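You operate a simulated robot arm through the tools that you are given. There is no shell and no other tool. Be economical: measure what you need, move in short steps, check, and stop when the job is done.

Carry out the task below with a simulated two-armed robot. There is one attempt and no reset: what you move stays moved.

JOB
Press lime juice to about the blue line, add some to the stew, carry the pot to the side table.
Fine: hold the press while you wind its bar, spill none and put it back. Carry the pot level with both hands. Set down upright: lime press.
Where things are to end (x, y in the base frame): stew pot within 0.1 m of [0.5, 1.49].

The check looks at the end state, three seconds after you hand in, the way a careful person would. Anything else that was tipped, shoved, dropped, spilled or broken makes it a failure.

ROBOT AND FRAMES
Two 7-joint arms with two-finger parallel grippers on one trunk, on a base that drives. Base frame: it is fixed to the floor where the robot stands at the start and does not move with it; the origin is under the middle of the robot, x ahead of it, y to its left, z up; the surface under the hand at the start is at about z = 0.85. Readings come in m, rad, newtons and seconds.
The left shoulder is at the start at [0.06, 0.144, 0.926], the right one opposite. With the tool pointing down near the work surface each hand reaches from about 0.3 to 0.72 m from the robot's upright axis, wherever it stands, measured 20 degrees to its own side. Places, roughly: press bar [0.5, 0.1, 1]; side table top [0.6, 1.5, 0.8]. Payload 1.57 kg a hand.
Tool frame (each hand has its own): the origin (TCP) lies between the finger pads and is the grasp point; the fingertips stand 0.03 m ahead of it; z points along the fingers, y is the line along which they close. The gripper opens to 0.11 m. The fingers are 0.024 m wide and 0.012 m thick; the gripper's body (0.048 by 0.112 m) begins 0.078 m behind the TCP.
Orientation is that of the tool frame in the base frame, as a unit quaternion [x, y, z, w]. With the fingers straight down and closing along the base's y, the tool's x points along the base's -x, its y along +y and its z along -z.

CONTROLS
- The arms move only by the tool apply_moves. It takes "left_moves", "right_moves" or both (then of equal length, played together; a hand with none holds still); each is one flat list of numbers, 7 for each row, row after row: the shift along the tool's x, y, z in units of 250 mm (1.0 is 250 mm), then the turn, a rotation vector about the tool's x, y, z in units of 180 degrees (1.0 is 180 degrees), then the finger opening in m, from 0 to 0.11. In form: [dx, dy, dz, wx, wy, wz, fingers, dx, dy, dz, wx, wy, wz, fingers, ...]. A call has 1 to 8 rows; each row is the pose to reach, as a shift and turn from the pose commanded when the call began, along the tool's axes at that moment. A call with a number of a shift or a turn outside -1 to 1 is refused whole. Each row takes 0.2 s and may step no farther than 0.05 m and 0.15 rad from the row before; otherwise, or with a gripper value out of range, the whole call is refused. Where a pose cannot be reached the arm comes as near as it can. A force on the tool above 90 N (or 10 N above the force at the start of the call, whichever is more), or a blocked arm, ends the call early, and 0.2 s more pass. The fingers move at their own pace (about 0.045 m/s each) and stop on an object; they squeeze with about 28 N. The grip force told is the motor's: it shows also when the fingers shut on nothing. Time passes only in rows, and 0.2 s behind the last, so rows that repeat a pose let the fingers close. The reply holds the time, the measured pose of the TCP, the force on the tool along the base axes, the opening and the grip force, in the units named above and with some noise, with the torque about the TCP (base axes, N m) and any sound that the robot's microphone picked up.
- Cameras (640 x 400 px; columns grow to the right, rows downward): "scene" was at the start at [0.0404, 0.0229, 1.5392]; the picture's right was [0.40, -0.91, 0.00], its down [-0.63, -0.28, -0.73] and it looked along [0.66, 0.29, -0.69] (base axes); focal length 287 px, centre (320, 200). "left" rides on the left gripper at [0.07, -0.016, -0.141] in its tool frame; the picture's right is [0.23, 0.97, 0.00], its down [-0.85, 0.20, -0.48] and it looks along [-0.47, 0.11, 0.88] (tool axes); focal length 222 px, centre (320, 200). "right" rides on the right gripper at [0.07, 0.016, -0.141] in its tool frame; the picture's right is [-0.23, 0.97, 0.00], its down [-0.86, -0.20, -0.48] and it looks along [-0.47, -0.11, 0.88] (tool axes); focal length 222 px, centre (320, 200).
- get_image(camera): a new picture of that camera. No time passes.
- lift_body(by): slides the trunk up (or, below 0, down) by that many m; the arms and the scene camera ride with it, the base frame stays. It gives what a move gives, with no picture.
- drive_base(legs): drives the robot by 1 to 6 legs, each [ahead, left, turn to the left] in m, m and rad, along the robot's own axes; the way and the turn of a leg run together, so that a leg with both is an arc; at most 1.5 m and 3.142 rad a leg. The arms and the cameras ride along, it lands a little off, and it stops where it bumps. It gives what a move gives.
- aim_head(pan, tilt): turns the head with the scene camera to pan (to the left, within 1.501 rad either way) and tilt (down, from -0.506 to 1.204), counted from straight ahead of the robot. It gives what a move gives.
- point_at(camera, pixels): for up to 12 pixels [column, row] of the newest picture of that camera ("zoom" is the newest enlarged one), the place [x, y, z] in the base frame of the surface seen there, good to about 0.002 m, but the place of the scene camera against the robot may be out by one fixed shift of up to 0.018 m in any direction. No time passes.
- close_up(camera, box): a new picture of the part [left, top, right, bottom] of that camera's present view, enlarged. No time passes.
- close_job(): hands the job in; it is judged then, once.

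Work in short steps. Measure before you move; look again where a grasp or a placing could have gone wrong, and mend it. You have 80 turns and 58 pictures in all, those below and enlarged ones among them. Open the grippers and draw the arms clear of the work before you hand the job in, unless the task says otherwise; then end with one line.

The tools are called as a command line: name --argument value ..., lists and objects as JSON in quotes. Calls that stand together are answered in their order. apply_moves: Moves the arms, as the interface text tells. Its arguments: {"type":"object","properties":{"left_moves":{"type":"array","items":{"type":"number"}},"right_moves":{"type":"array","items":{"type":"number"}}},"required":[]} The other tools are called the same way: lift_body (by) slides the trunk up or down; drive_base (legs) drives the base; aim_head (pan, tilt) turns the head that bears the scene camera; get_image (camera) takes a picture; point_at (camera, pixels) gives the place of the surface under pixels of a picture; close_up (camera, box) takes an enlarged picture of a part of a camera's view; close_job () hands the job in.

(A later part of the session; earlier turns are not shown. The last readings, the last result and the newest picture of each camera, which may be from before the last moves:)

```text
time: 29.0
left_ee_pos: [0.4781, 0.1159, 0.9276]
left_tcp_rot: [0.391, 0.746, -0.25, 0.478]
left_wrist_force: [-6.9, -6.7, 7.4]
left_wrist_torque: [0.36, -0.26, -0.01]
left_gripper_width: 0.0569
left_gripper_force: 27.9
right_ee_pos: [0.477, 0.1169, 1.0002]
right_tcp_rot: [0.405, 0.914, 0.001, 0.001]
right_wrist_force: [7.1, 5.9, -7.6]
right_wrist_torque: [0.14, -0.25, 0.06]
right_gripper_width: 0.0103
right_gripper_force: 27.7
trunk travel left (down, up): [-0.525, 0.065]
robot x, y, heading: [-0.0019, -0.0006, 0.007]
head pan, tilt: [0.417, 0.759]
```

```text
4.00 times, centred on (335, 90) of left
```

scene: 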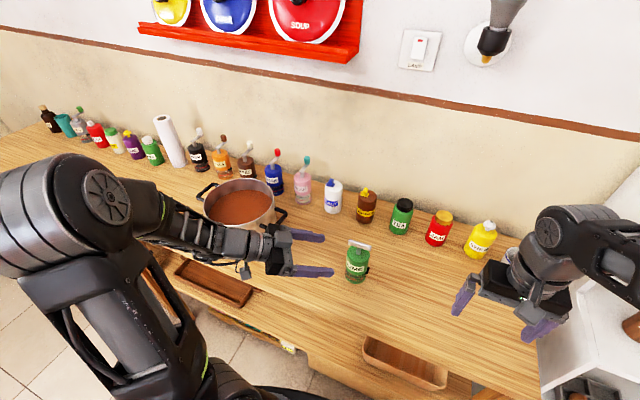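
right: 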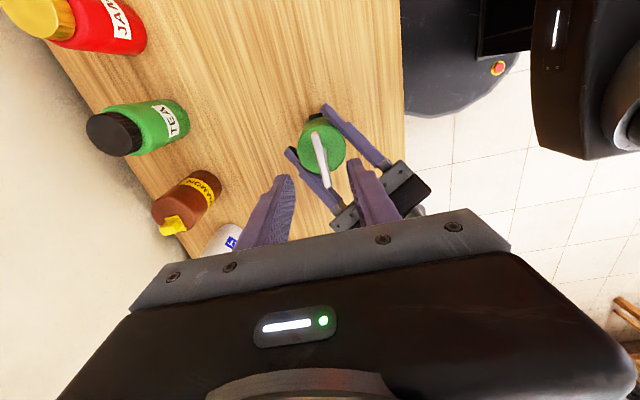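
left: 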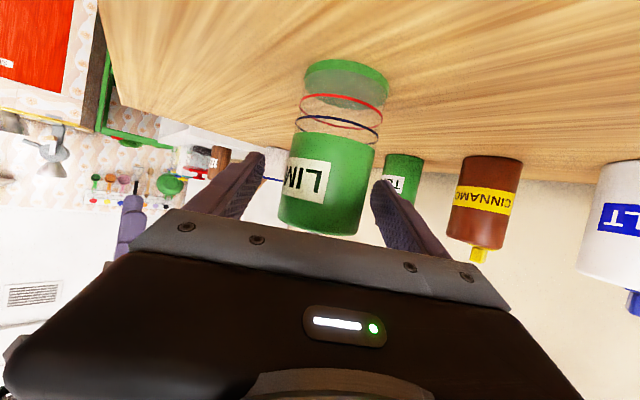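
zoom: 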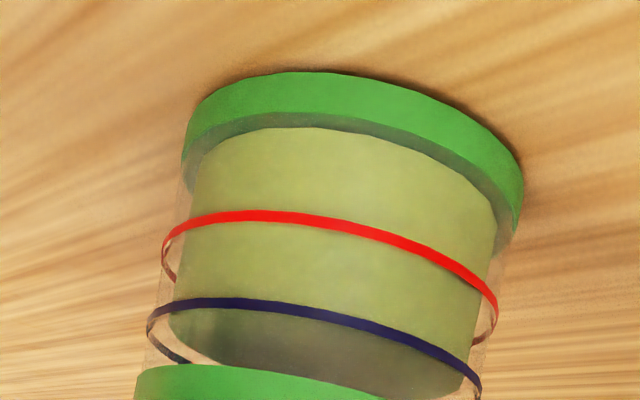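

The surface's front edge now coincides with the blue line. I release the bar, lift the right hand straight up and take it away to the right.

apply_moves --right_moves '[0, 0, 0, 0, 0, 0, 0.045, 0, 0, 0, 0, 0, 0, 0.045, 0, 0, 0, 0, 0, 0, 0.045, 0, 0, -0.15, 0, 0, 0, 0.045, 0, 0, -0.3, 0, 0, 0, 0.045, -0.14, -0.13, -0.3, 0, 0, 0, 0.045, -0.28, -0.26, -0.3, 0, 0, 0, 0.045, -0.42, -0.38, -0.3, 0, 0, 0, 0.045]'

apply_moves --right_moves '[-0.14, -0.13, 0, 0, 0, -0.04, 0.045, -0.28, -0.26, 0, 0, 0, -0.08, 0.045, -0.28, -0.26, 0, 0, 0, -0.12, 0.045]' --left_moves '[-0.073, 0, -0.034, 0, 0, 0, 0.03, -0.145, 0, -0.067, 0, 0, 0, 0.03, -0.145, 0, -0.067, 0, 0, 0, 0.03]'

close_up --camera "scene" --box '[280, 180, 440, 300]'

```text
time: 30.8
left_ee_pos: [0.4781, 0.1169, 0.9273]
left_tcp_rot: [0.39, 0.747, -0.249, 0.477]
left_wrist_force: [-0.4, -0.6, 0.4]
left_wrist_torque: [0.04, 0.01, 0.02]
left_gripper_width: 0.0571
left_gripper_force: 28.3
right_ee_pos: [0.4791, -0.0229, 1.0751]
right_tcp_rot: [0.402, 0.916, 0.001, 0.0]
right_wrist_force: [0.5, -0.5, 0.6]
right_wrist_torque: [0.02, 0.01, -0.03]
right_gripper_width: 0.0451
right_gripper_force: 0.2
right hand out of reach, approached as far as the arm can: row 5
trunk travel left (down, up): [-0.525, 0.065]
robot x, y, heading: [-0.0016, -0.0, 0.004]
head pan, tilt: [0.417, 0.759]
```

```text
time: 31.6
left_ee_pos: [0.4795, 0.1163, 0.9701]
left_tcp_rot: [0.39, 0.746, -0.248, 0.479]
left_wrist_force: [2.6, -1.4, 14.5]
left_wrist_torque: [-0.29, -0.21, -0.06]
left_gripper_width: 0.0441
left_gripper_force: 7.8
right_ee_pos: [0.4741, -0.1201, 1.0755]
right_tcp_rot: [0.224, 0.975, 0.001, 0.001]
right_wrist_force: [-0.1, 0.2, 0.3]
right_wrist_torque: [0.01, -0.01, 0.01]
right_gripper_width: 0.0452
right_gripper_force: 0.1
trunk travel left (down, up): [-0.525, 0.065]
robot x, y, heading: [0.0035, -0.0001, -0.002]
head pan, tilt: [0.417, 0.759]
```

```text
3.33 times, centred on (360, 240) of scene
```

zoom: 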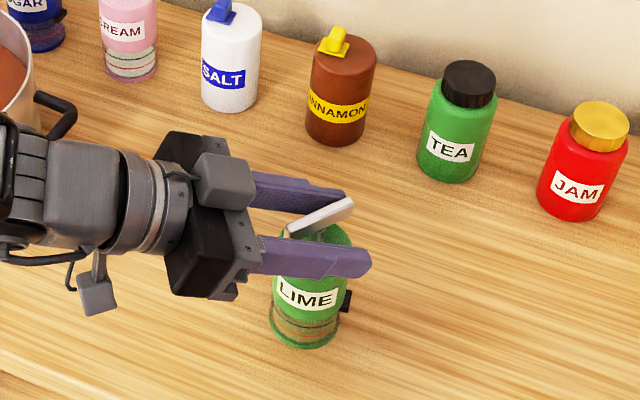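

The left width dropped to 0.044 and the fingers look to have slid up to the press's top edge; I open them at once and inspect.

apply_moves --left_moves '[0, 0, 0, 0, 0, 0, 0.08, 0, 0, 0, 0, 0, 0, 0.09, 0, 0, 0, 0, 0, 0, 0.09]'

close_up --camera "scene" --box '[300, 210, 420, 300]'

get_image --camera "left"

point_at --camera "left" --pixels '[[315, 130], [325, 130], [340, 130], [355, 130], [365, 130], [345, 60], [345, 150], [345, 110]]'

```text
time: 32.4
left_ee_pos: [0.4797, 0.117, 0.9675]
left_tcp_rot: [0.389, 0.748, -0.247, 0.477]
left_wrist_force: [0.2, -0.3, -0.4]
left_wrist_torque: [0.03, 0.03, -0.02]
left_gripper_width: 0.0901
left_gripper_force: 0.0
right_ee_pos: [0.4754, -0.1193, 1.074]
right_tcp_rot: [0.224, 0.975, 0.001, 0.0]
right_wrist_force: [0.5, -0.6, -0.2]
right_wrist_torque: [0.0, 0.01, 0.01]
right_gripper_width: 0.0451
right_gripper_force: 0.0
trunk travel left (down, up): [-0.525, 0.065]
robot x, y, heading: [0.0009, 0.0023, 0.002]
head pan, tilt: [0.417, 0.759]
```

```text
4.44 times, centred on (360, 255) of scene
```

zoom: 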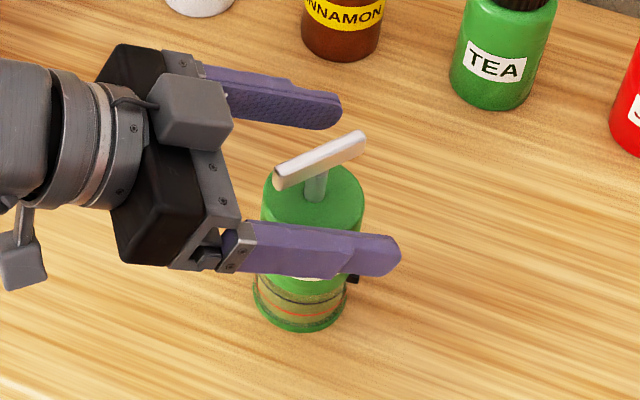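

```text
26 pictures are left
```

left: 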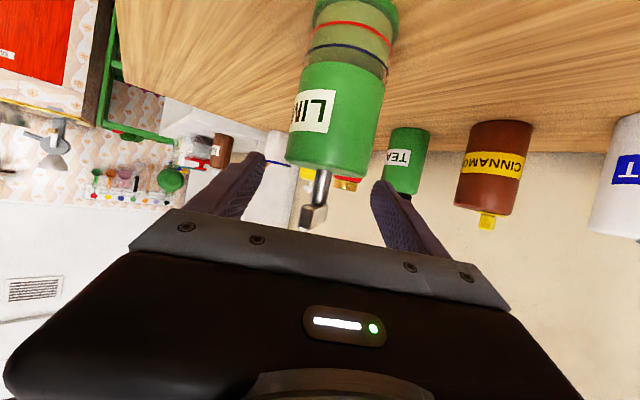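

```text
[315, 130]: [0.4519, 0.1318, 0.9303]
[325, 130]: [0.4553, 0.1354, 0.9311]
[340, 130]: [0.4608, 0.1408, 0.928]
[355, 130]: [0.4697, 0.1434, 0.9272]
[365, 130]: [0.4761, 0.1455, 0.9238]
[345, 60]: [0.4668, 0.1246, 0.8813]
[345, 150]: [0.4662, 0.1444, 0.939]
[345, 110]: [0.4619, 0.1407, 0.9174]
```

The press still stands upright in place; the grip just slid. I go back down, slightly lower on the body (z≈0.918), and grip again, then test-lift by 6 mm and read the forces.

apply_moves --left_moves '[0.09, 0, 0.042, 0, 0, 0, 0.09, 0.1816, 0, 0.084, 0, 0, 0, 0.09, 0.1816, 0, 0.084, 0, 0, 0, 0.06, 0.1816, 0, 0.084, 0, 0, 0, 0.03, 0.1816, 0, 0.084, 0, 0, 0, 0.0, 0.1816, 0, 0.084, 0, 0, 0, 0.0, 0.1816, 0, 0.084, 0, 0, 0, 0.0]'

apply_moves --left_moves '[-0.0055, 0, -0.0025, 0, 0, 0, 0, -0.011, 0, -0.005, 0, 0, 0, 0, -0.016, 0, -0.0075, 0, 0, 0, 0, -0.022, 0, -0.01, 0, 0, 0, 0]'

get_image --camera "left"

```text
time: 34.0
left_ee_pos: [0.4789, 0.1159, 0.916]
left_tcp_rot: [0.39, 0.748, -0.248, 0.476]
left_wrist_force: [-0.4, 0.0, 0.9]
left_wrist_torque: [-0.07, -0.01, -0.04]
left_gripper_width: 0.0572
left_gripper_force: 27.9
right_ee_pos: [0.475, -0.1185, 1.0753]
right_tcp_rot: [0.224, 0.975, 0.001, 0.0]
right_wrist_force: [-0.2, -0.3, 0.5]
right_wrist_torque: [-0.01, 0.0, -0.01]
right_gripper_width: 0.0449
right_gripper_force: 0.0
trunk travel left (down, up): [-0.525, 0.065]
robot x, y, heading: [0.0022, -0.0024, 0.006]
head pan, tilt: [0.417, 0.759]
```

```text
time: 35.0
left_ee_pos: [0.4782, 0.1179, 0.9219]
left_tcp_rot: [0.39, 0.748, -0.248, 0.477]
left_wrist_force: [-0.1, -0.1, -0.5]
left_wrist_torque: [0.0, -0.01, 0.03]
left_gripper_width: 0.057
left_gripper_force: 27.8
right_ee_pos: [0.4753, -0.1184, 1.0742]
right_tcp_rot: [0.224, 0.975, 0.001, 0.0]
right_wrist_force: [0.3, -0.5, 0.1]
right_wrist_torque: [-0.02, 0.03, 0.01]
right_gripper_width: 0.0449
right_gripper_force: 0.0
trunk travel left (down, up): [-0.525, 0.065]
robot x, y, heading: [-0.0025, -0.0001, 0.001]
head pan, tilt: [0.417, 0.759]
```

```text
25 pictures are left
```

left: 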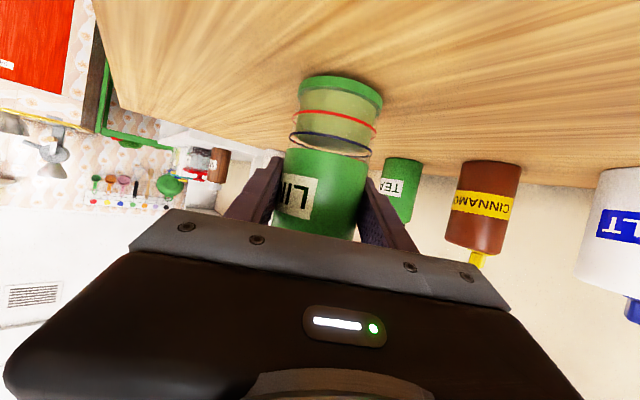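

Unclear from forces; I lift a further 16 mm slowly and compare the press's place in the left view (base now at (342,85), blue line (330,143)).

apply_moves --left_moves '[-0.0073, 0, -0.0034, 0, 0, 0, 0, -0.0145, 0, -0.0067, 0, 0, 0, 0, -0.0218, 0, -0.0101, 0, 0, 0, 0, -0.029, 0, -0.0134, 0, 0, 0, 0, -0.0363, 0, -0.0168, 0, 0, 0, 0, -0.0436, 0, -0.0202, 0, 0, 0, 0, -0.0508, 0, -0.0235, 0, 0, 0, 0, -0.058, 0, -0.0268, 0, 0, 0, 0]'

get_image --camera "left"

```text
time: 36.8
left_ee_pos: [0.4774, 0.1172, 0.9378]
left_tcp_rot: [0.39, 0.748, -0.248, 0.476]
left_wrist_force: [0.6, 0.6, -0.3]
left_wrist_torque: [0.0, -0.01, -0.02]
left_gripper_width: 0.0569
left_gripper_force: 27.3
right_ee_pos: [0.4758, -0.1186, 1.0749]
right_tcp_rot: [0.223, 0.975, 0.002, 0.001]
right_wrist_force: [0.8, -0.8, 0.2]
right_wrist_torque: [0.0, -0.01, 0.01]
right_gripper_width: 0.0453
right_gripper_force: 0.0
trunk travel left (down, up): [-0.525, 0.065]
robot x, y, heading: [0.0007, 0.0006, 0.0]
head pan, tilt: [0.417, 0.759]
```

```text
24 pictures are left
```

left: 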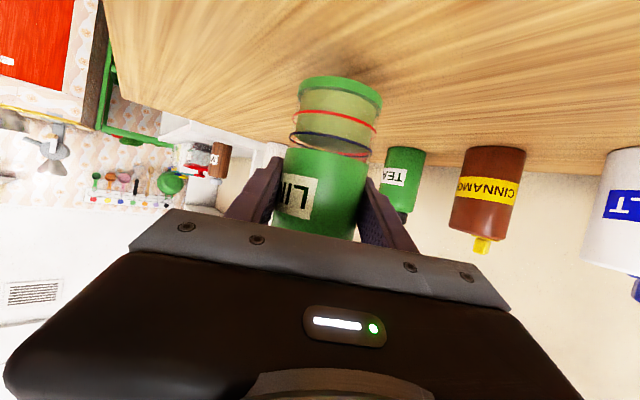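

The press now rides with the hand (unchanged in the view), so slow motion holds. I lift 42 mm more with a gentle ramp.

apply_moves --left_moves '[-0.0109, 0, -0.005, 0, 0, 0, 0, -0.0254, 0, -0.0118, 0, 0, 0, 0, -0.0436, 0, -0.0202, 0, 0, 0, 0, -0.0654, 0, -0.0302, 0, 0, 0, 0, -0.0908, 0, -0.042, 0, 0, 0, 0, -0.1162, 0, -0.0538, 0, 0, 0, 0, -0.138, 0, -0.0638, 0, 0, 0, 0, -0.1525, 0, -0.0706, 0, 0, 0, 0]'

get_image --camera "left"

```text
time: 38.6
left_ee_pos: [0.48, 0.1171, 0.98]
left_tcp_rot: [0.389, 0.748, -0.247, 0.477]
left_wrist_force: [0.2, 0.6, -2.8]
left_wrist_torque: [0.0, 0.01, -0.01]
left_gripper_width: 0.057
left_gripper_force: 28.0
right_ee_pos: [0.4749, -0.1184, 1.0744]
right_tcp_rot: [0.224, 0.974, 0.001, 0.0]
right_wrist_force: [0.0, 0.1, -0.3]
right_wrist_torque: [0.02, 0.02, 0.04]
right_gripper_width: 0.045
right_gripper_force: 0.1
trunk travel left (down, up): [-0.525, 0.065]
robot x, y, heading: [-0.0009, 0.0034, 0.0]
head pan, tilt: [0.417, 0.759]
```

```text
23 pictures are left
```

left: 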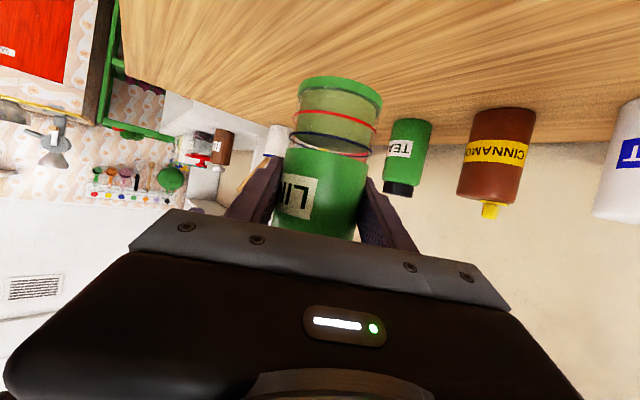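

Stable (≈2.8 N weight, same place in the hand). I carry on with a gentle ramp: up to z≈1.075, toward the pot, with a small yaw.

apply_moves --left_moves '[-0.0103, 0.0115, -0.0228, -0.005, 0, -0.0023, 0, -0.0331, 0.0367, -0.0731, -0.0161, 0, -0.0075, 0, -0.064, 0.0711, -0.1416, -0.0313, 0, -0.0145, 0, -0.095, 0.1054, -0.2101, -0.0464, 0, -0.0215, 0, -0.1281, 0.1421, -0.2832, -0.0626, 0, -0.029, 0, -0.1611, 0.1788, -0.3563, -0.0787, 0, -0.0364, 0, -0.1901, 0.2109, -0.4203, -0.0928, 0, -0.043, 0, -0.2066, 0.2292, -0.4568, -0.1009, 0, -0.0467, 0]'

```text
time: 40.4
left_ee_pos: [0.4798, 0.2179, 1.0744]
left_tcp_rot: [0.254, 0.804, -0.161, 0.512]
left_wrist_force: [-0.3, -0.1, -0.9]
left_wrist_torque: [0.01, -0.01, 0.0]
left_gripper_width: 0.0568
left_gripper_force: 27.9
right_ee_pos: [0.4753, -0.1183, 1.0744]
right_tcp_rot: [0.224, 0.975, 0.001, 0.0]
right_wrist_force: [0.1, -0.3, 0.6]
right_wrist_torque: [0.0, 0.01, 0.0]
right_gripper_width: 0.045
right_gripper_force: 0.1
trunk travel left (down, up): [-0.525, 0.065]
robot x, y, heading: [-0.0017, 0.0005, -0.002]
head pan, tilt: [0.417, 0.759]
```

Next ramped leg brings the press over the pot (0.50, 0.475) with 25° more yaw.

apply_moves --left_moves '[0.0111, 0.0444, -0.0238, -0.0063, 0, -0.0029, 0, 0.0356, 0.1421, -0.0761, -0.0202, 0, -0.0093, 0, 0.0689, 0.2753, -0.1474, -0.0391, 0, -0.0181, 0, 0.1023, 0.4085, -0.2188, -0.058, 0, -0.0268, 0, 0.1379, 0.5506, -0.2949, -0.0782, 0, -0.0361, 0, 0.1735, 0.6926, -0.371, -0.0984, 0, -0.0455, 0, 0.2046, 0.817, -0.4376, -0.116, 0, -0.0536, 0, 0.2224, 0.888, -0.4756, -0.1261, 0, -0.0583, 0]'

get_image --camera "scene"

```text
time: 42.2
left_ee_pos: [0.4989, 0.4754, 1.0756]
left_tcp_rot: [0.073, 0.84, -0.045, 0.536]
left_wrist_force: [0.0, 0.6, -0.9]
left_wrist_torque: [0.01, 0.0, 0.0]
left_gripper_width: 0.0571
left_gripper_force: 27.5
right_ee_pos: [0.4752, -0.1186, 1.075]
right_tcp_rot: [0.223, 0.975, 0.0, 0.0]
right_wrist_force: [0.0, 0.4, 0.4]
right_wrist_torque: [-0.05, -0.01, -0.01]
right_gripper_width: 0.0452
right_gripper_force: 0.1
trunk travel left (down, up): [-0.525, 0.065]
robot x, y, heading: [-0.0039, 0.0026, -0.002]
head pan, tilt: [0.417, 0.759]
```

```text
22 pictures are left
```

scene: 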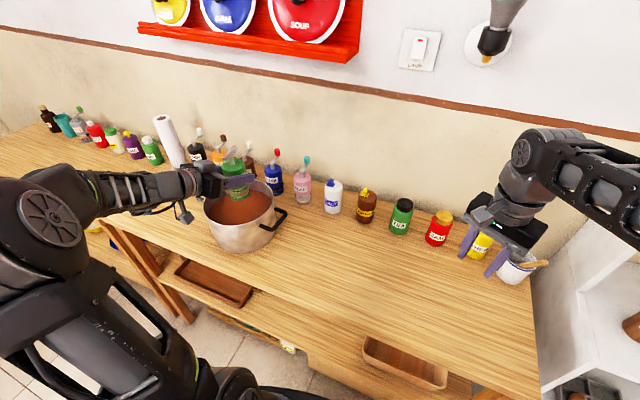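

The press is over the pot (scene (235,180)). I tilt it toward its spout in even steps to 60°, hold briefly and look.

apply_moves --left_moves '[0, 0, 0, -0.0094, 0.0322, 0.0204, 0, 0, 0, 0, -0.0198, 0.0679, 0.043, 0, 0, 0, 0, -0.0302, 0.1036, 0.0657, 0, 0, 0, 0, -0.0406, 0.1393, 0.0884, 0, 0, 0, 0, -0.051, 0.175, 0.111, 0, 0, 0, 0, -0.0614, 0.2107, 0.1336, 0, 0, 0, 0, -0.0705, 0.242, 0.1534, 0, 0, 0, 0, -0.0797, 0.2733, 0.1733, 0]'

get_image --camera "left"

close_up --camera "scene" --box '[180, 130, 300, 260]'

```text
time: 44.0
left_ee_pos: [0.4992, 0.4746, 1.074]
left_tcp_rot: [0.237, 0.933, 0.231, 0.14]
left_wrist_force: [0.6, -1.2, -0.2]
left_wrist_torque: [0.02, -0.02, -0.03]
left_gripper_width: 0.057
left_gripper_force: 27.8
right_ee_pos: [0.4759, -0.1199, 1.0738]
right_tcp_rot: [0.224, 0.975, 0.001, 0.0]
right_wrist_force: [0.0, -0.8, -0.4]
right_wrist_torque: [0.0, -0.02, -0.01]
right_gripper_width: 0.0451
right_gripper_force: 0.0
trunk travel left (down, up): [-0.525, 0.065]
robot x, y, heading: [0.003, -0.0006, 0.0]
head pan, tilt: [0.417, 0.759]
```

```text
21 pictures are left
```

left: 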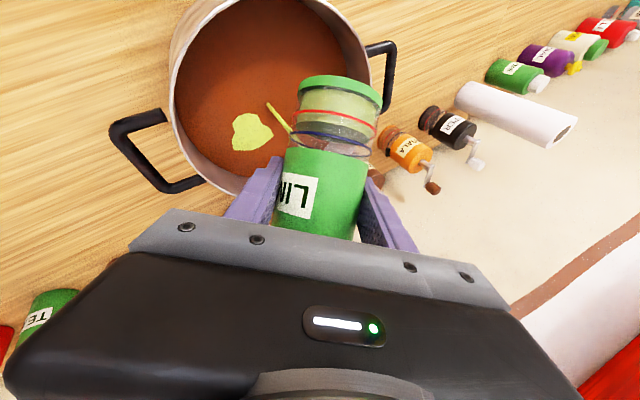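

```text
3.08 times, centred on (240, 195) of scene
```

zoom: 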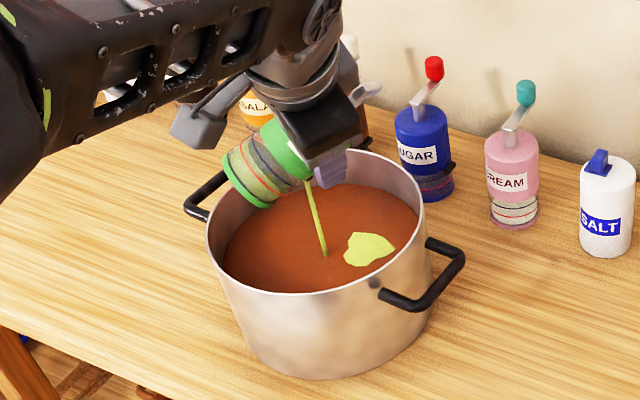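

Juice is streaming into the stew. I hold the tilt for a short while more and look.

apply_moves --left_moves '[0, 0, 0, 0, 0, 0, 0, 0, 0, 0, 0, 0, 0, 0]'

close_up --camera "left" --box '[200, 60, 420, 190]'

```text
time: 44.6
left_ee_pos: [0.5004, 0.4751, 1.0743]
left_tcp_rot: [0.237, 0.933, 0.231, 0.141]
left_wrist_force: [0.6, 1.0, -1.3]
left_wrist_torque: [0.0, -0.03, 0.02]
left_gripper_width: 0.057
left_gripper_force: 27.4
right_ee_pos: [0.4751, -0.1183, 1.0748]
right_tcp_rot: [0.225, 0.974, 0.001, 0.0]
right_wrist_force: [0.7, 0.1, 0.3]
right_wrist_torque: [0.02, -0.02, 0.0]
right_gripper_width: 0.0451
right_gripper_force: 0.0
trunk travel left (down, up): [-0.525, 0.065]
robot x, y, heading: [0.0039, -0.0004, 0.001]
head pan, tilt: [0.417, 0.759]
```

```text
2.91 times, centred on (310, 125) of left
```

zoom: 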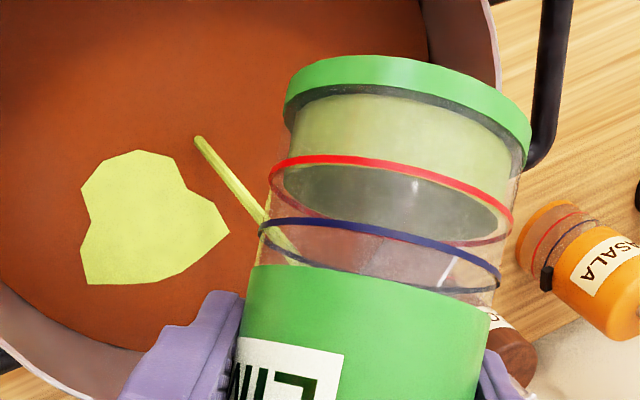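

The level is now at the red line, so roughly half is in the stew: enough. I level the press again.

apply_moves --left_moves '[0, 0, 0, 0.0103, -0.0354, -0.0224, 0, 0, 0, 0, 0.0211, -0.0723, -0.0459, 0, 0, 0, 0, 0.0319, -0.1092, -0.0693, 0, 0, 0, 0, 0.0425, -0.1456, -0.0923, 0, 0, 0, 0, 0.0529, -0.1813, -0.115, 0, 0, 0, 0, 0.0629, -0.2156, -0.1367, 0, 0, 0, 0, 0.0715, -0.245, -0.1555, 0, 0, 0, 0, 0.0797, -0.2733, -0.1733, 0]'

get_image --camera "left"

```text
time: 46.4
left_ee_pos: [0.4994, 0.4731, 1.0743]
left_tcp_rot: [0.074, 0.839, -0.046, 0.537]
left_wrist_force: [-0.2, -0.1, -1.7]
left_wrist_torque: [0.02, 0.01, 0.01]
left_gripper_width: 0.0569
left_gripper_force: 27.8
right_ee_pos: [0.476, -0.1192, 1.0745]
right_tcp_rot: [0.224, 0.975, 0.0, 0.0]
right_wrist_force: [-1.1, -0.3, -1.1]
right_wrist_torque: [0.01, 0.06, -0.01]
right_gripper_width: 0.045
right_gripper_force: 0.0
trunk travel left (down, up): [-0.525, 0.065]
robot x, y, heading: [-0.0014, -0.0037, -0.004]
head pan, tilt: [0.417, 0.759]
```

```text
18 pictures are left
```

left: 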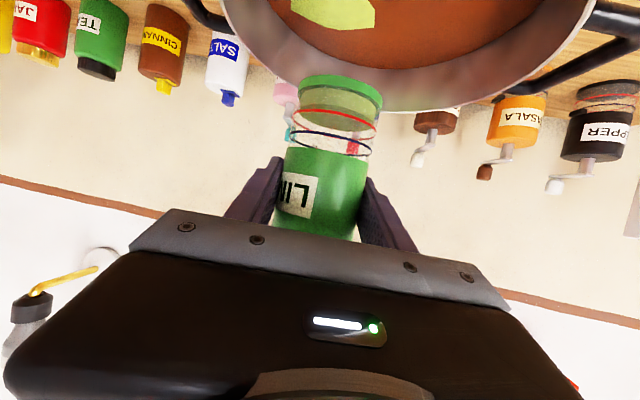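

Press upright and unmoved in the fingers, no drips seen. I carry it back by the same route.

apply_moves --left_moves '[-0.002, -0.049, 0.0042, 0.0063, 0, 0.0029, 0, -0.0066, -0.1566, 0.0133, 0.0202, 0, 0.0093, 0, -0.0127, -0.3035, 0.0257, 0.0391, 0, 0.0181, 0, -0.0189, -0.4503, 0.0382, 0.058, 0, 0.0268, 0, -0.0254, -0.607, 0.0515, 0.0782, 0, 0.0361, 0, -0.032, -0.7636, 0.0647, 0.0984, 0, 0.0455, 0, -0.0377, -0.9007, 0.0764, 0.116, 0, 0.0536, 0, -0.041, -0.979, 0.083, 0.1261, 0, 0.0583, 0]'

```text
time: 48.2
left_ee_pos: [0.4806, 0.2293, 1.074]
left_tcp_rot: [0.253, 0.803, -0.162, 0.514]
left_wrist_force: [0.8, -0.1, -1.7]
left_wrist_torque: [0.01, 0.0, -0.01]
left_gripper_width: 0.0569
left_gripper_force: 27.8
right_ee_pos: [0.4753, -0.1183, 1.0757]
right_tcp_rot: [0.224, 0.975, 0.001, 0.0]
right_wrist_force: [1.5, 0.2, -0.1]
right_wrist_torque: [0.0, 0.01, 0.02]
right_gripper_width: 0.0448
right_gripper_force: 0.1
trunk travel left (down, up): [-0.525, 0.065]
robot x, y, heading: [0.002, -0.0006, 0.0]
head pan, tilt: [0.417, 0.759]
```

Second return leg: back above its spot at z≈0.98, undoing the yaw.

apply_moves --left_moves '[0.0118, -0.0185, 0.0195, 0.005, 0, 0.0023, 0, 0.0379, -0.0593, 0.0625, 0.0161, 0, 0.0075, 0, 0.0734, -0.1149, 0.1211, 0.0313, 0, 0.0145, 0, 0.1089, -0.1706, 0.1798, 0.0464, 0, 0.0215, 0, 0.1468, -0.2299, 0.2423, 0.0626, 0, 0.029, 0, 0.1847, -0.2892, 0.3048, 0.0787, 0, 0.0364, 0, 0.2179, -0.3411, 0.3595, 0.0928, 0, 0.043, 0, 0.2368, -0.3708, 0.3908, 0.1009, 0, 0.0467, 0]'

```text
time: 50.0
left_ee_pos: [0.478, 0.1168, 0.98]
left_tcp_rot: [0.39, 0.748, -0.248, 0.477]
left_wrist_force: [-0.1, -0.1, -1.4]
left_wrist_torque: [-0.02, 0.05, -0.01]
left_gripper_width: 0.0568
left_gripper_force: 27.7
right_ee_pos: [0.4751, -0.119, 1.0752]
right_tcp_rot: [0.224, 0.975, 0.0, 0.0]
right_wrist_force: [-0.4, 0.0, -0.5]
right_wrist_torque: [-0.02, 0.0, 0.01]
right_gripper_width: 0.045
right_gripper_force: 0.0
trunk travel left (down, up): [-0.525, 0.065]
robot x, y, heading: [0.0017, -0.0025, 0.0]
head pan, tilt: [0.417, 0.759]
```

Lowering 61 mm with a slowing ramp toward the table.

apply_moves --left_moves '[0.0182, 0, 0.0084, 0, 0, 0, 0, 0.0545, 0, 0.0252, 0, 0, 0, 0, 0.098, 0, 0.0454, 0, 0, 0, 0, 0.138, 0, 0.0638, 0, 0, 0, 0, 0.1743, 0, 0.0806, 0, 0, 0, 0, 0.1998, 0, 0.0924, 0, 0, 0, 0, 0.2143, 0, 0.0991, 0, 0, 0, 0, 0.2216, 0, 0.1025, 0, 0, 0, 0]'

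apply_moves --left_moves '[0.0036, 0, 0.0017, 0, 0, 0, 0, 0.0073, 0, 0.0034, 0, 0, 0, 0, 0.0073, 0, 0.0034, 0, 0, 0, 0]'

get_image --camera "left"

```text
time: 51.8
left_ee_pos: [0.4788, 0.1174, 0.919]
left_tcp_rot: [0.39, 0.749, -0.248, 0.476]
left_wrist_force: [0.1, -0.3, -0.1]
left_wrist_torque: [-0.05, 0.01, 0.02]
left_gripper_width: 0.0568
left_gripper_force: 27.7
right_ee_pos: [0.476, -0.1196, 1.0753]
right_tcp_rot: [0.224, 0.975, 0.001, 0.0]
right_wrist_force: [0.1, 0.1, -0.3]
right_wrist_torque: [-0.01, 0.01, 0.03]
right_gripper_width: 0.0451
right_gripper_force: 0.1
trunk travel left (down, up): [-0.525, 0.065]
robot x, y, heading: [-0.0007, 0.0005, -0.002]
head pan, tilt: [0.417, 0.759]
```

```text
time: 52.6
left_ee_pos: [0.4787, 0.116, 0.9164]
left_tcp_rot: [0.39, 0.747, -0.248, 0.477]
left_wrist_force: [-0.2, -0.2, 1.8]
left_wrist_torque: [-0.06, -0.02, -0.02]
left_gripper_width: 0.057
left_gripper_force: 27.4
right_ee_pos: [0.4752, -0.1191, 1.076]
right_tcp_rot: [0.224, 0.975, 0.001, 0.0]
right_wrist_force: [0.0, 0.4, 1.1]
right_wrist_torque: [-0.03, -0.03, 0.0]
right_gripper_width: 0.045
right_gripper_force: 0.1
trunk travel left (down, up): [-0.525, 0.065]
robot x, y, heading: [0.0003, 0.0005, 0.001]
head pan, tilt: [0.417, 0.759]
```

```text
17 pictures are left
```

left: 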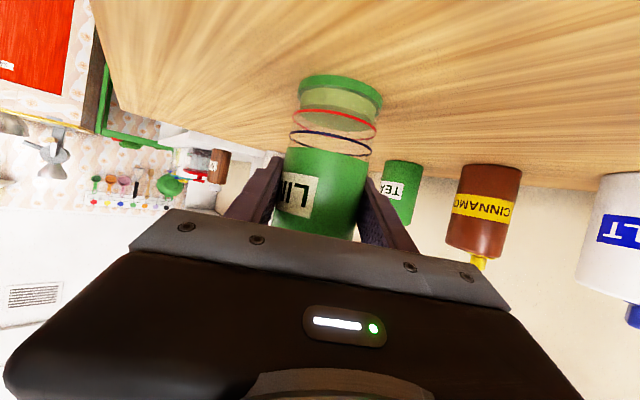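

Contact felt (+1.8 N): the press is on the table. I open and back straight out, then check.

apply_moves --left_moves '[0, 0, 0, 0, 0, 0, 0.07, 0, 0, 0, 0, 0, 0, 0.085, 0, 0, 0, 0, 0, 0, 0.09, 0, 0, -0.1, 0, 0, 0, 0.09, 0, 0, -0.25, 0, 0, 0, 0.09, 0, 0, -0.4, 0, 0, 0, 0.09, 0, 0, -0.52, 0, 0, 0, 0.09]'

get_image --camera "scene"

```text
time: 54.2
left_ee_pos: [0.4083, 0.2118, 0.9694]
left_tcp_rot: [0.39, 0.748, -0.248, 0.476]
left_wrist_force: [-0.5, 0.5, 0.6]
left_wrist_torque: [-0.02, -0.02, 0.0]
left_gripper_width: 0.0903
left_gripper_force: 0.1
right_ee_pos: [0.4743, -0.1179, 1.0748]
right_tcp_rot: [0.225, 0.974, 0.001, 0.0]
right_wrist_force: [0.2, -0.5, -0.4]
right_wrist_torque: [0.01, 0.01, 0.02]
right_gripper_width: 0.0449
right_gripper_force: 0.2
trunk travel left (down, up): [-0.525, 0.065]
robot x, y, heading: [-0.0002, 0.0017, 0.005]
head pan, tilt: [0.417, 0.759]
```

```text
16 pictures are left
```

scene: 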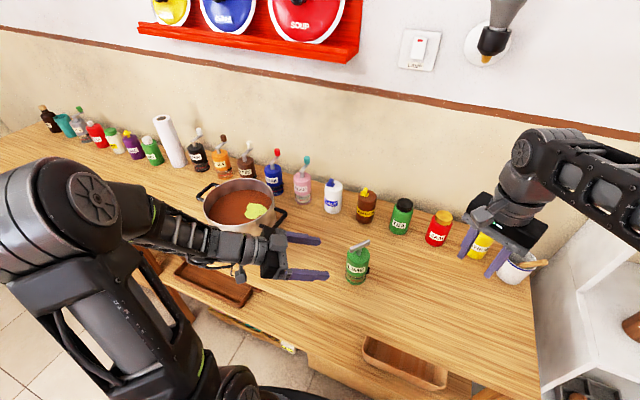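

The press stands upright, juice is in the stew. Now I look left at the side table before handling the pot.

aim_head --pan 1.15 --tilt 0.6

get_image --camera "scene"

```text
time: 55.3
left_ee_pos: [0.41, 0.2115, 0.9711]
left_tcp_rot: [0.39, 0.748, -0.248, 0.477]
left_wrist_force: [0.3, -0.4, 0.7]
left_wrist_torque: [0.0, 0.01, 0.02]
left_gripper_width: 0.0901
left_gripper_force: 0.0
right_ee_pos: [0.4758, -0.1189, 1.0761]
right_tcp_rot: [0.224, 0.975, 0.001, 0.0]
right_wrist_force: [-0.4, -0.7, -0.9]
right_wrist_torque: [-0.01, 0.01, -0.03]
right_gripper_width: 0.0449
right_gripper_force: 0.1
trunk travel left (down, up): [-0.525, 0.065]
robot x, y, heading: [-0.0009, -0.0012, 0.002]
head pan, tilt: [1.15, 0.6]
```

```text
15 pictures are left
```

scene: 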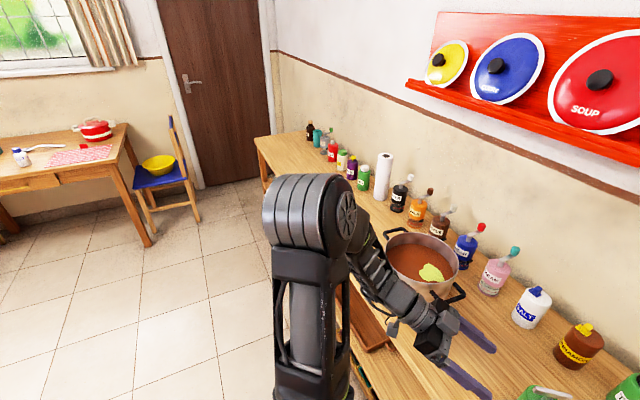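

I measure the bench's left end, the bottles and the other table.

point_at --camera "scene" --pixels '[[275, 145], [258, 145], [310, 150], [325, 140], [362, 190], [385, 195], [60, 175], [30, 160], [398, 205], [245, 220], [160, 165], [272, 175]]'

close_up --camera "scene" --box '[230, 100, 410, 220]'

```text
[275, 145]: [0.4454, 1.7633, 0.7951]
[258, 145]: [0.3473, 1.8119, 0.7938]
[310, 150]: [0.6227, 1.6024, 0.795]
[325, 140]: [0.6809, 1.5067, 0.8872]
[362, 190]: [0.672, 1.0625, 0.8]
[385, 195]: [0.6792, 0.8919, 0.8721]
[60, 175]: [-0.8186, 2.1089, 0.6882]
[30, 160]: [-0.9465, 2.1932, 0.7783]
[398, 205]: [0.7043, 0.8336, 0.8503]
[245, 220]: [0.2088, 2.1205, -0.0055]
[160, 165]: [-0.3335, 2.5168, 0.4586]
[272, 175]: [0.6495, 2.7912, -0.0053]
```

```text
3.33 times, centred on (320, 160) of scene
```

zoom: 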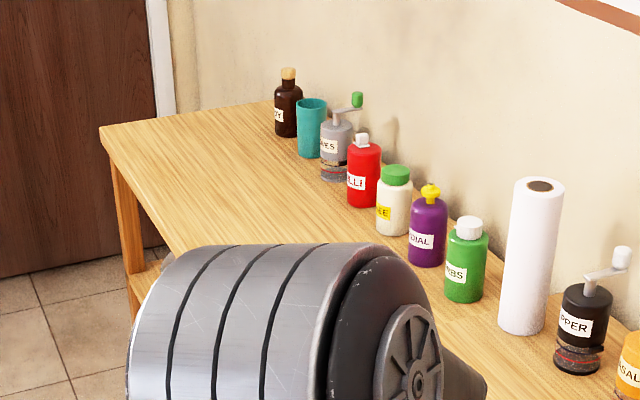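

Side table top is z≈0.80, clear around (0.5,1.49); bottles stand at x≥0.64. I'll first centre the robot on the pot: raise both hands with fingers down, then drive left.

apply_moves --left_moves '[-0.0858, -0.007, -0.0289, -0.01727, 0.03318, -0.02711, 0.09, -0.2288, -0.0184, -0.077, -0.03454, 0.06636, -0.05422, 0.09, -0.3718, -0.0299, -0.1252, -0.05181, 0.09954, -0.08133, 0.09, -0.4862, -0.0391, -0.1637, -0.06908, 0.13272, -0.10844, 0.09, -0.572, -0.046, -0.1926, -0.08635, 0.1659, -0.13555, 0.09, -0.572, -0.046, -0.1926, -0.10362, 0.19908, -0.16266, 0.09, -0.572, -0.046, -0.1926, -0.12089, 0.23226, -0.18977, 0.09, -0.572, -0.046, -0.1926, -0.13816, 0.26544, -0.21688, 0.09]' --right_moves '[0, 0, -0.05, 0, 0, -0.018, 0.05, 0, 0, -0.1, 0, 0, -0.036, 0.06, 0, 0, -0.15, 0, 0, -0.054, 0.07, 0, 0, -0.2, 0, 0, -0.072, 0.08, 0, 0, -0.2, 0, 0, -0.09, 0.08, 0, 0, -0.2, 0, 0, -0.108, 0.08, 0, 0, -0.2, 0, 0, -0.126, 0.08, 0, 0, -0.2, 0, 0, -0.144, 0.08]'

apply_moves --left_moves '[0, 0, 0, -0.01727, 0.03318, -0.02711, 0.09, 0, 0, 0, -0.03454, 0.06636, -0.05422, 0.09]'

```text
time: 57.1
left_ee_pos: [0.4116, 0.1955, 1.1202]
left_tcp_rot: [0.084, 0.99, -0.054, 0.103]
left_wrist_force: [0.4, 0.5, 0.1]
left_wrist_torque: [-0.09, 0.0, -0.02]
left_gripper_width: 0.09
left_gripper_force: 0.1
right_ee_pos: [0.4749, -0.1177, 1.1141]
right_tcp_rot: [0.003, 1.0, -0.001, 0.0]
right_wrist_force: [-0.6, -0.1, -0.2]
right_wrist_torque: [0.01, 0.01, -0.01]
right_gripper_width: 0.08
right_gripper_force: 0.0
right hand out of reach, approached as far as the arm can: row 3, 4, 5, 6, 7, 8
trunk travel left (down, up): [-0.525, 0.065]
robot x, y, heading: [-0.0019, -0.0001, -0.004]
head pan, tilt: [1.15, 0.6]
```

```text
time: 57.7
left_ee_pos: [0.4083, 0.1972, 1.1294]
left_tcp_rot: [0.007, 1.0, -0.013, 0.023]
left_wrist_force: [-0.9, -0.6, 0.3]
left_wrist_torque: [0.02, -0.03, -0.02]
left_gripper_width: 0.09
left_gripper_force: 0.1
left hand out of reach, approached as far as the arm can: row 2
right_ee_pos: [0.4733, -0.1174, 1.1139]
right_tcp_rot: [0.004, 1.0, 0.0, 0.001]
right_wrist_force: [-0.8, 0.1, 1.1]
right_wrist_torque: [0.01, -0.02, -0.03]
right_gripper_width: 0.08
right_gripper_force: 0.1
trunk travel left (down, up): [-0.525, 0.065]
robot x, y, heading: [0.0032, 0.0002, 0.004]
head pan, tilt: [1.15, 0.6]
```

Hands are up. I drive left 0.48 m to stand in front of the pot and look at it.

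drive_base --legs '[[0, 0.48, 0]]'

aim_head --pan 0.0 --tilt 0.9

get_image --camera "scene"

get_image --camera "right"

get_image --camera "left"

```text
time: 60.5
left_ee_pos: [0.407, 0.6777, 1.1279]
left_tcp_rot: [0.004, 1.0, -0.014, 0.022]
left_wrist_force: [-0.3, 0.6, -0.2]
left_wrist_torque: [-0.01, 0.01, 0.0]
left_gripper_width: 0.0901
left_gripper_force: 0.0
right_ee_pos: [0.4723, 0.3652, 1.1138]
right_tcp_rot: [0.002, 1.0, -0.001, 0.0]
right_wrist_force: [0.1, 0.8, 0.5]
right_wrist_torque: [-0.03, -0.01, 0.03]
right_gripper_width: 0.0801
right_gripper_force: 0.1
trunk travel left (down, up): [-0.525, 0.065]
robot x, y, heading: [0.0014, 0.4786, 0.002]
head pan, tilt: [1.15, 0.6]
```

```text
time: 61.9
left_ee_pos: [0.4088, 0.6774, 1.1282]
left_tcp_rot: [0.005, 1.0, -0.014, 0.023]
left_wrist_force: [-0.3, 0.4, -0.3]
left_wrist_torque: [0.01, -0.02, 0.02]
left_gripper_width: 0.0896
left_gripper_force: 0.2
right_ee_pos: [0.4743, 0.3639, 1.1146]
right_tcp_rot: [0.003, 1.0, 0.001, 0.0]
right_wrist_force: [0.2, 0.3, -0.6]
right_wrist_torque: [-0.07, 0.01, 0.02]
right_gripper_width: 0.0801
right_gripper_force: 0.1
trunk travel left (down, up): [-0.525, 0.065]
robot x, y, heading: [-0.0054, 0.4826, 0.011]
head pan, tilt: [0.0, 0.901]
```

```text
13 pictures are left
```

scene: 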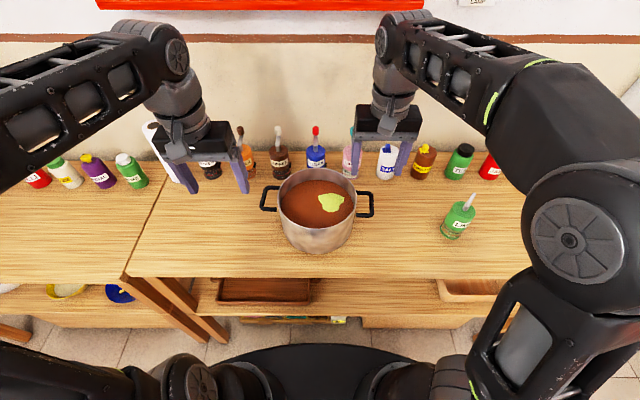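

```text
12 pictures are left
```

right: 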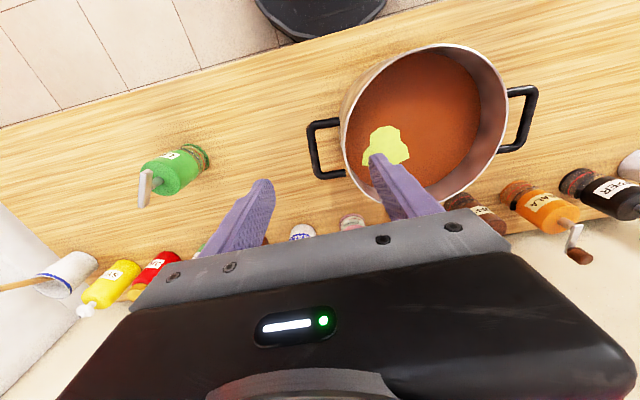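

```text
11 pictures are left
```

left: 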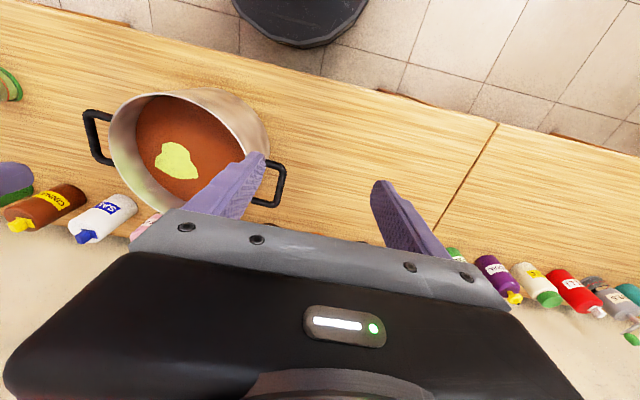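

Both handles are seen by the wrist cameras: right handle's bar around (312,150) in the right view, left handle's bar around (280,185) in the left view. I measure them.

point_at --camera "right" --pixels '[[311, 130], [312, 142], [314, 155], [317, 170], [325, 124], [332, 174], [348, 130], [440, 47], [505, 100], [345, 160]]'

point_at --camera "left" --pixels '[[282, 168], [281, 180], [278, 192], [275, 203], [262, 204], [270, 165], [264, 150], [115, 150], [230, 92], [150, 200]]'

```text
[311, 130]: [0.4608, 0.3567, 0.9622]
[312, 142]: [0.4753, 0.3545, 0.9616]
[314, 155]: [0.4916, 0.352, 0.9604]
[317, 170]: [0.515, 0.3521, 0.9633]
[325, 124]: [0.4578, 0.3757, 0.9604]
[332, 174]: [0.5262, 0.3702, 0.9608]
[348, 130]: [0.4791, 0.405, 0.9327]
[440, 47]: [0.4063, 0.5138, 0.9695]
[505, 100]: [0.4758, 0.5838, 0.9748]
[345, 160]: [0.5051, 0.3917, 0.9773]
```

```text
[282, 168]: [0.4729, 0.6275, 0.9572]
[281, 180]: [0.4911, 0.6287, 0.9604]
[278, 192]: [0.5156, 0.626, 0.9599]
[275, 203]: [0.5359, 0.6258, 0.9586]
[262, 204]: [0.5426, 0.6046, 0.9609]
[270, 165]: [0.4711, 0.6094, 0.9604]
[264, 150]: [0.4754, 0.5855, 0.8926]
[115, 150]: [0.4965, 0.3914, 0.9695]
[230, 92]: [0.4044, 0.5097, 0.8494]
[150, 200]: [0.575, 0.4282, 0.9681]
```

Bars: right centre (0.491, 0.3535), left centre (0.505, 0.627), z≈0.96, both along x. I lower the trunk 0.06 m first so that it can later lift the pot evenly.

lift_body --by -0.06

```text
time: 62.9
left_ee_pos: [0.4081, 0.6779, 1.0689]
left_tcp_rot: [0.005, 1.0, -0.013, 0.023]
left_wrist_force: [-1.1, 0.8, 0.5]
left_wrist_torque: [0.02, 0.01, 0.0]
left_gripper_width: 0.09
left_gripper_force: 0.1
right_ee_pos: [0.4734, 0.3635, 1.0528]
right_tcp_rot: [0.002, 1.0, 0.0, 0.0]
right_wrist_force: [0.5, 0.0, 0.3]
right_wrist_torque: [0.02, 0.01, 0.01]
right_gripper_width: 0.0801
right_gripper_force: 0.1
trunk travel left (down, up): [-0.465, 0.125]
robot x, y, heading: [0.0008, 0.48, 0.008]
head pan, tilt: [0.0, 0.901]
```

Now both hands move above their handles with narrow openings, tips still above the bars.

apply_moves --left_moves '[-0.095, -0.049, 0.02, -0.003, 0.004, 0, 0.07, -0.19, -0.098, 0.06, -0.005, 0.008, 0, 0.05, -0.286, -0.146, 0.12, -0.007, 0.012, 0, 0.034, -0.381, -0.195, 0.18, -0.0089, 0.0147, 0, 0.034, -0.381, -0.195, 0.22, -0.0089, 0.0147, 0, 0.034]' --right_moves '[-0.02, -0.01, 0, 0, 0, 0, 0.06, -0.04, -0.02, 0.02, 0, 0, 0, 0.04, -0.07, -0.042, 0.06, 0, 0, 0, 0.034, -0.07, -0.042, 0.1, 0, 0, 0, 0.034, -0.07, -0.042, 0.13, 0, 0, 0, 0.034]'

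get_image --camera "right"

get_image --camera "left"

```text
time: 64.1
left_ee_pos: [0.5056, 0.6276, 1.0182]
left_tcp_rot: [0.005, 1.0, 0.0, 0.0]
left_wrist_force: [0.2, -0.2, -0.9]
left_wrist_torque: [-0.02, 0.0, -0.01]
left_gripper_width: 0.0337
left_gripper_force: 0.1
left hand out of reach, approached as far as the arm can: row 1
right_ee_pos: [0.4917, 0.3557, 1.0194]
right_tcp_rot: [0.001, 1.0, 0.0, -0.001]
right_wrist_force: [-0.2, 0.1, -0.2]
right_wrist_torque: [-0.09, 0.04, -0.02]
right_gripper_width: 0.0339
right_gripper_force: 0.0
trunk travel left (down, up): [-0.465, 0.125]
robot x, y, heading: [-0.0025, 0.4808, 0.003]
head pan, tilt: [0.0, 0.901]
```

```text
10 pictures are left
```

right: 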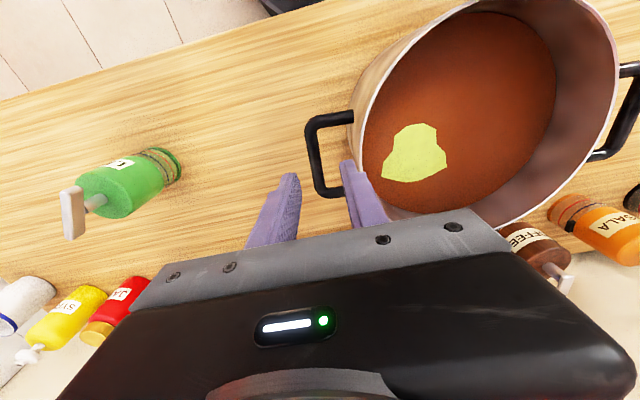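

```text
9 pictures are left
```

left: 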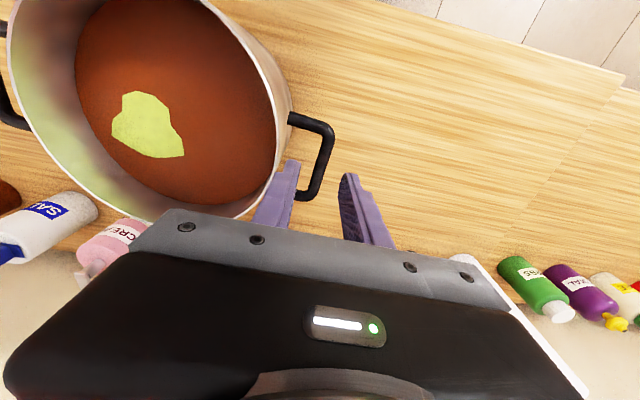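

The bars lie between the fingers of each hand in both views; I check positions once more from this nearer view.

point_at --camera "right" --pixels '[[309, 130], [312, 150], [317, 175], [322, 188], [345, 117], [335, 188]]'

point_at --camera "left" --pixels '[[330, 135], [325, 155], [319, 175], [313, 192], [300, 118], [302, 194]]'

```text
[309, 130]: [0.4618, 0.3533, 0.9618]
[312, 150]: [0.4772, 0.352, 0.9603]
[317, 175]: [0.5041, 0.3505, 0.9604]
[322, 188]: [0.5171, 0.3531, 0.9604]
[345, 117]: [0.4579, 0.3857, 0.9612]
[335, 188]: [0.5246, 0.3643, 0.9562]
```

```text
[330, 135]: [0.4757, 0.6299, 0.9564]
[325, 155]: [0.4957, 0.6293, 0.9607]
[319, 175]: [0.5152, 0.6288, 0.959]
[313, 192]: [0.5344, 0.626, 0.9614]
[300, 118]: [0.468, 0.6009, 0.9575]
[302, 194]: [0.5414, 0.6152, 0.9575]
```

Fine tuning 3 mm on the right, I descend both 62 mm and close on the bars.

apply_moves --left_moves '[0, 0.004, 0.09, 0, 0, 0, 0.034, 0, 0.004, 0.18, 0, 0, 0, 0.034, 0, 0.004, 0.245, 0, 0, 0, 0.034, 0, 0.004, 0.245, 0, 0, 0, 0.034]' --right_moves '[0, -0.014, 0.09, 0, 0, 0, 0.034, 0, -0.014, 0.18, 0, 0, 0, 0.034, 0, -0.014, 0.25, 0, 0, 0, 0.034, 0, -0.014, 0.25, 0, 0, 0, 0.034]'

apply_moves --left_moves '[0, 0, 0, 0, 0, 0, 0.02, 0, 0, 0, 0, 0, 0, 0.0, 0, 0, 0, 0, 0, 0, 0.0, 0, 0, 0, 0, 0, 0, 0.0]' --right_moves '[0, 0, 0, 0, 0, 0, 0.02, 0, 0, 0, 0, 0, 0, 0.0, 0, 0, 0, 0, 0, 0, 0.0, 0, 0, 0, 0, 0, 0, 0.0]'

```text
time: 65.1
left_ee_pos: [0.5053, 0.6278, 0.9595]
left_tcp_rot: [0.005, 1.0, 0.0, -0.001]
left_wrist_force: [0.3, 0.8, 0.1]
left_wrist_torque: [0.02, -0.02, 0.02]
left_gripper_width: 0.034
left_gripper_force: 0.0
right_ee_pos: [0.4895, 0.3498, 0.9585]
right_tcp_rot: [0.002, 1.0, 0.001, -0.001]
right_wrist_force: [-0.1, -0.1, -0.8]
right_wrist_torque: [-0.03, -0.02, -0.02]
right_gripper_width: 0.034
right_gripper_force: 0.0
trunk travel left (down, up): [-0.465, 0.125]
robot x, y, heading: [-0.0008, 0.4804, 0.005]
head pan, tilt: [0.0, 0.901]
```

```text
time: 66.1
left_ee_pos: [0.5058, 0.6279, 0.9599]
left_tcp_rot: [0.006, 1.0, 0.001, -0.001]
left_wrist_force: [-5.5, -2.5, 0.5]
left_wrist_torque: [-0.06, -0.23, -0.68]
left_gripper_width: 0.0134
left_gripper_force: 28.3
right_ee_pos: [0.4924, 0.351, 0.9581]
right_tcp_rot: [0.002, 1.0, 0.001, 0.001]
right_wrist_force: [4.8, 7.2, -0.2]
right_wrist_torque: [0.06, 0.27, -0.66]
right_gripper_width: 0.0123
right_gripper_force: 28.1
trunk travel left (down, up): [-0.465, 0.125]
robot x, y, heading: [0.0009, 0.4808, 0.007]
head pan, tilt: [0.0, 0.901]
```

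Both bars are held (~13 mm, 28 N). I lift 0.03 m with the trunk and check forces.

lift_body --by 0.015

lift_body --by 0.02

get_image --camera "scene"

```text
time: 66.7
left_ee_pos: [0.5061, 0.6276, 0.9742]
left_tcp_rot: [0.006, 1.0, 0.001, -0.002]
left_wrist_force: [-5.6, -8.7, -7.1]
left_wrist_torque: [-0.03, 0.29, -0.77]
left_gripper_width: 0.0134
left_gripper_force: 28.3
right_ee_pos: [0.4918, 0.3503, 0.9727]
right_tcp_rot: [0.002, 1.0, 0.001, 0.0]
right_wrist_force: [5.4, 8.6, -5.6]
right_wrist_torque: [0.01, -0.32, -0.72]
right_gripper_width: 0.0124
right_gripper_force: 28.1
trunk travel left (down, up): [-0.48, 0.11]
robot x, y, heading: [-0.0012, 0.4806, 0.004]
head pan, tilt: [0.0, 0.901]
```

```text
time: 67.4
left_ee_pos: [0.505, 0.6261, 0.9928]
left_tcp_rot: [0.006, 1.0, 0.0, 0.0]
left_wrist_force: [-5.4, -10.8, -5.4]
left_wrist_torque: [0.02, 0.43, -0.7]
left_gripper_width: 0.0134
left_gripper_force: 27.6
right_ee_pos: [0.4922, 0.3491, 0.9924]
right_tcp_rot: [0.002, 1.0, 0.0, 0.0]
right_wrist_force: [5.2, 11.7, -6.0]
right_wrist_torque: [0.01, -0.43, -0.69]
right_gripper_width: 0.0124
right_gripper_force: 28.3
trunk travel left (down, up): [-0.5, 0.09]
robot x, y, heading: [0.001, 0.4799, 0.009]
head pan, tilt: [0.0, 0.901]
```

```text
8 pictures are left
```

scene: 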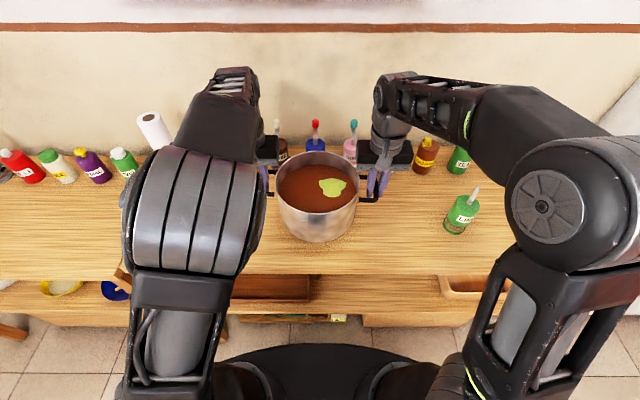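

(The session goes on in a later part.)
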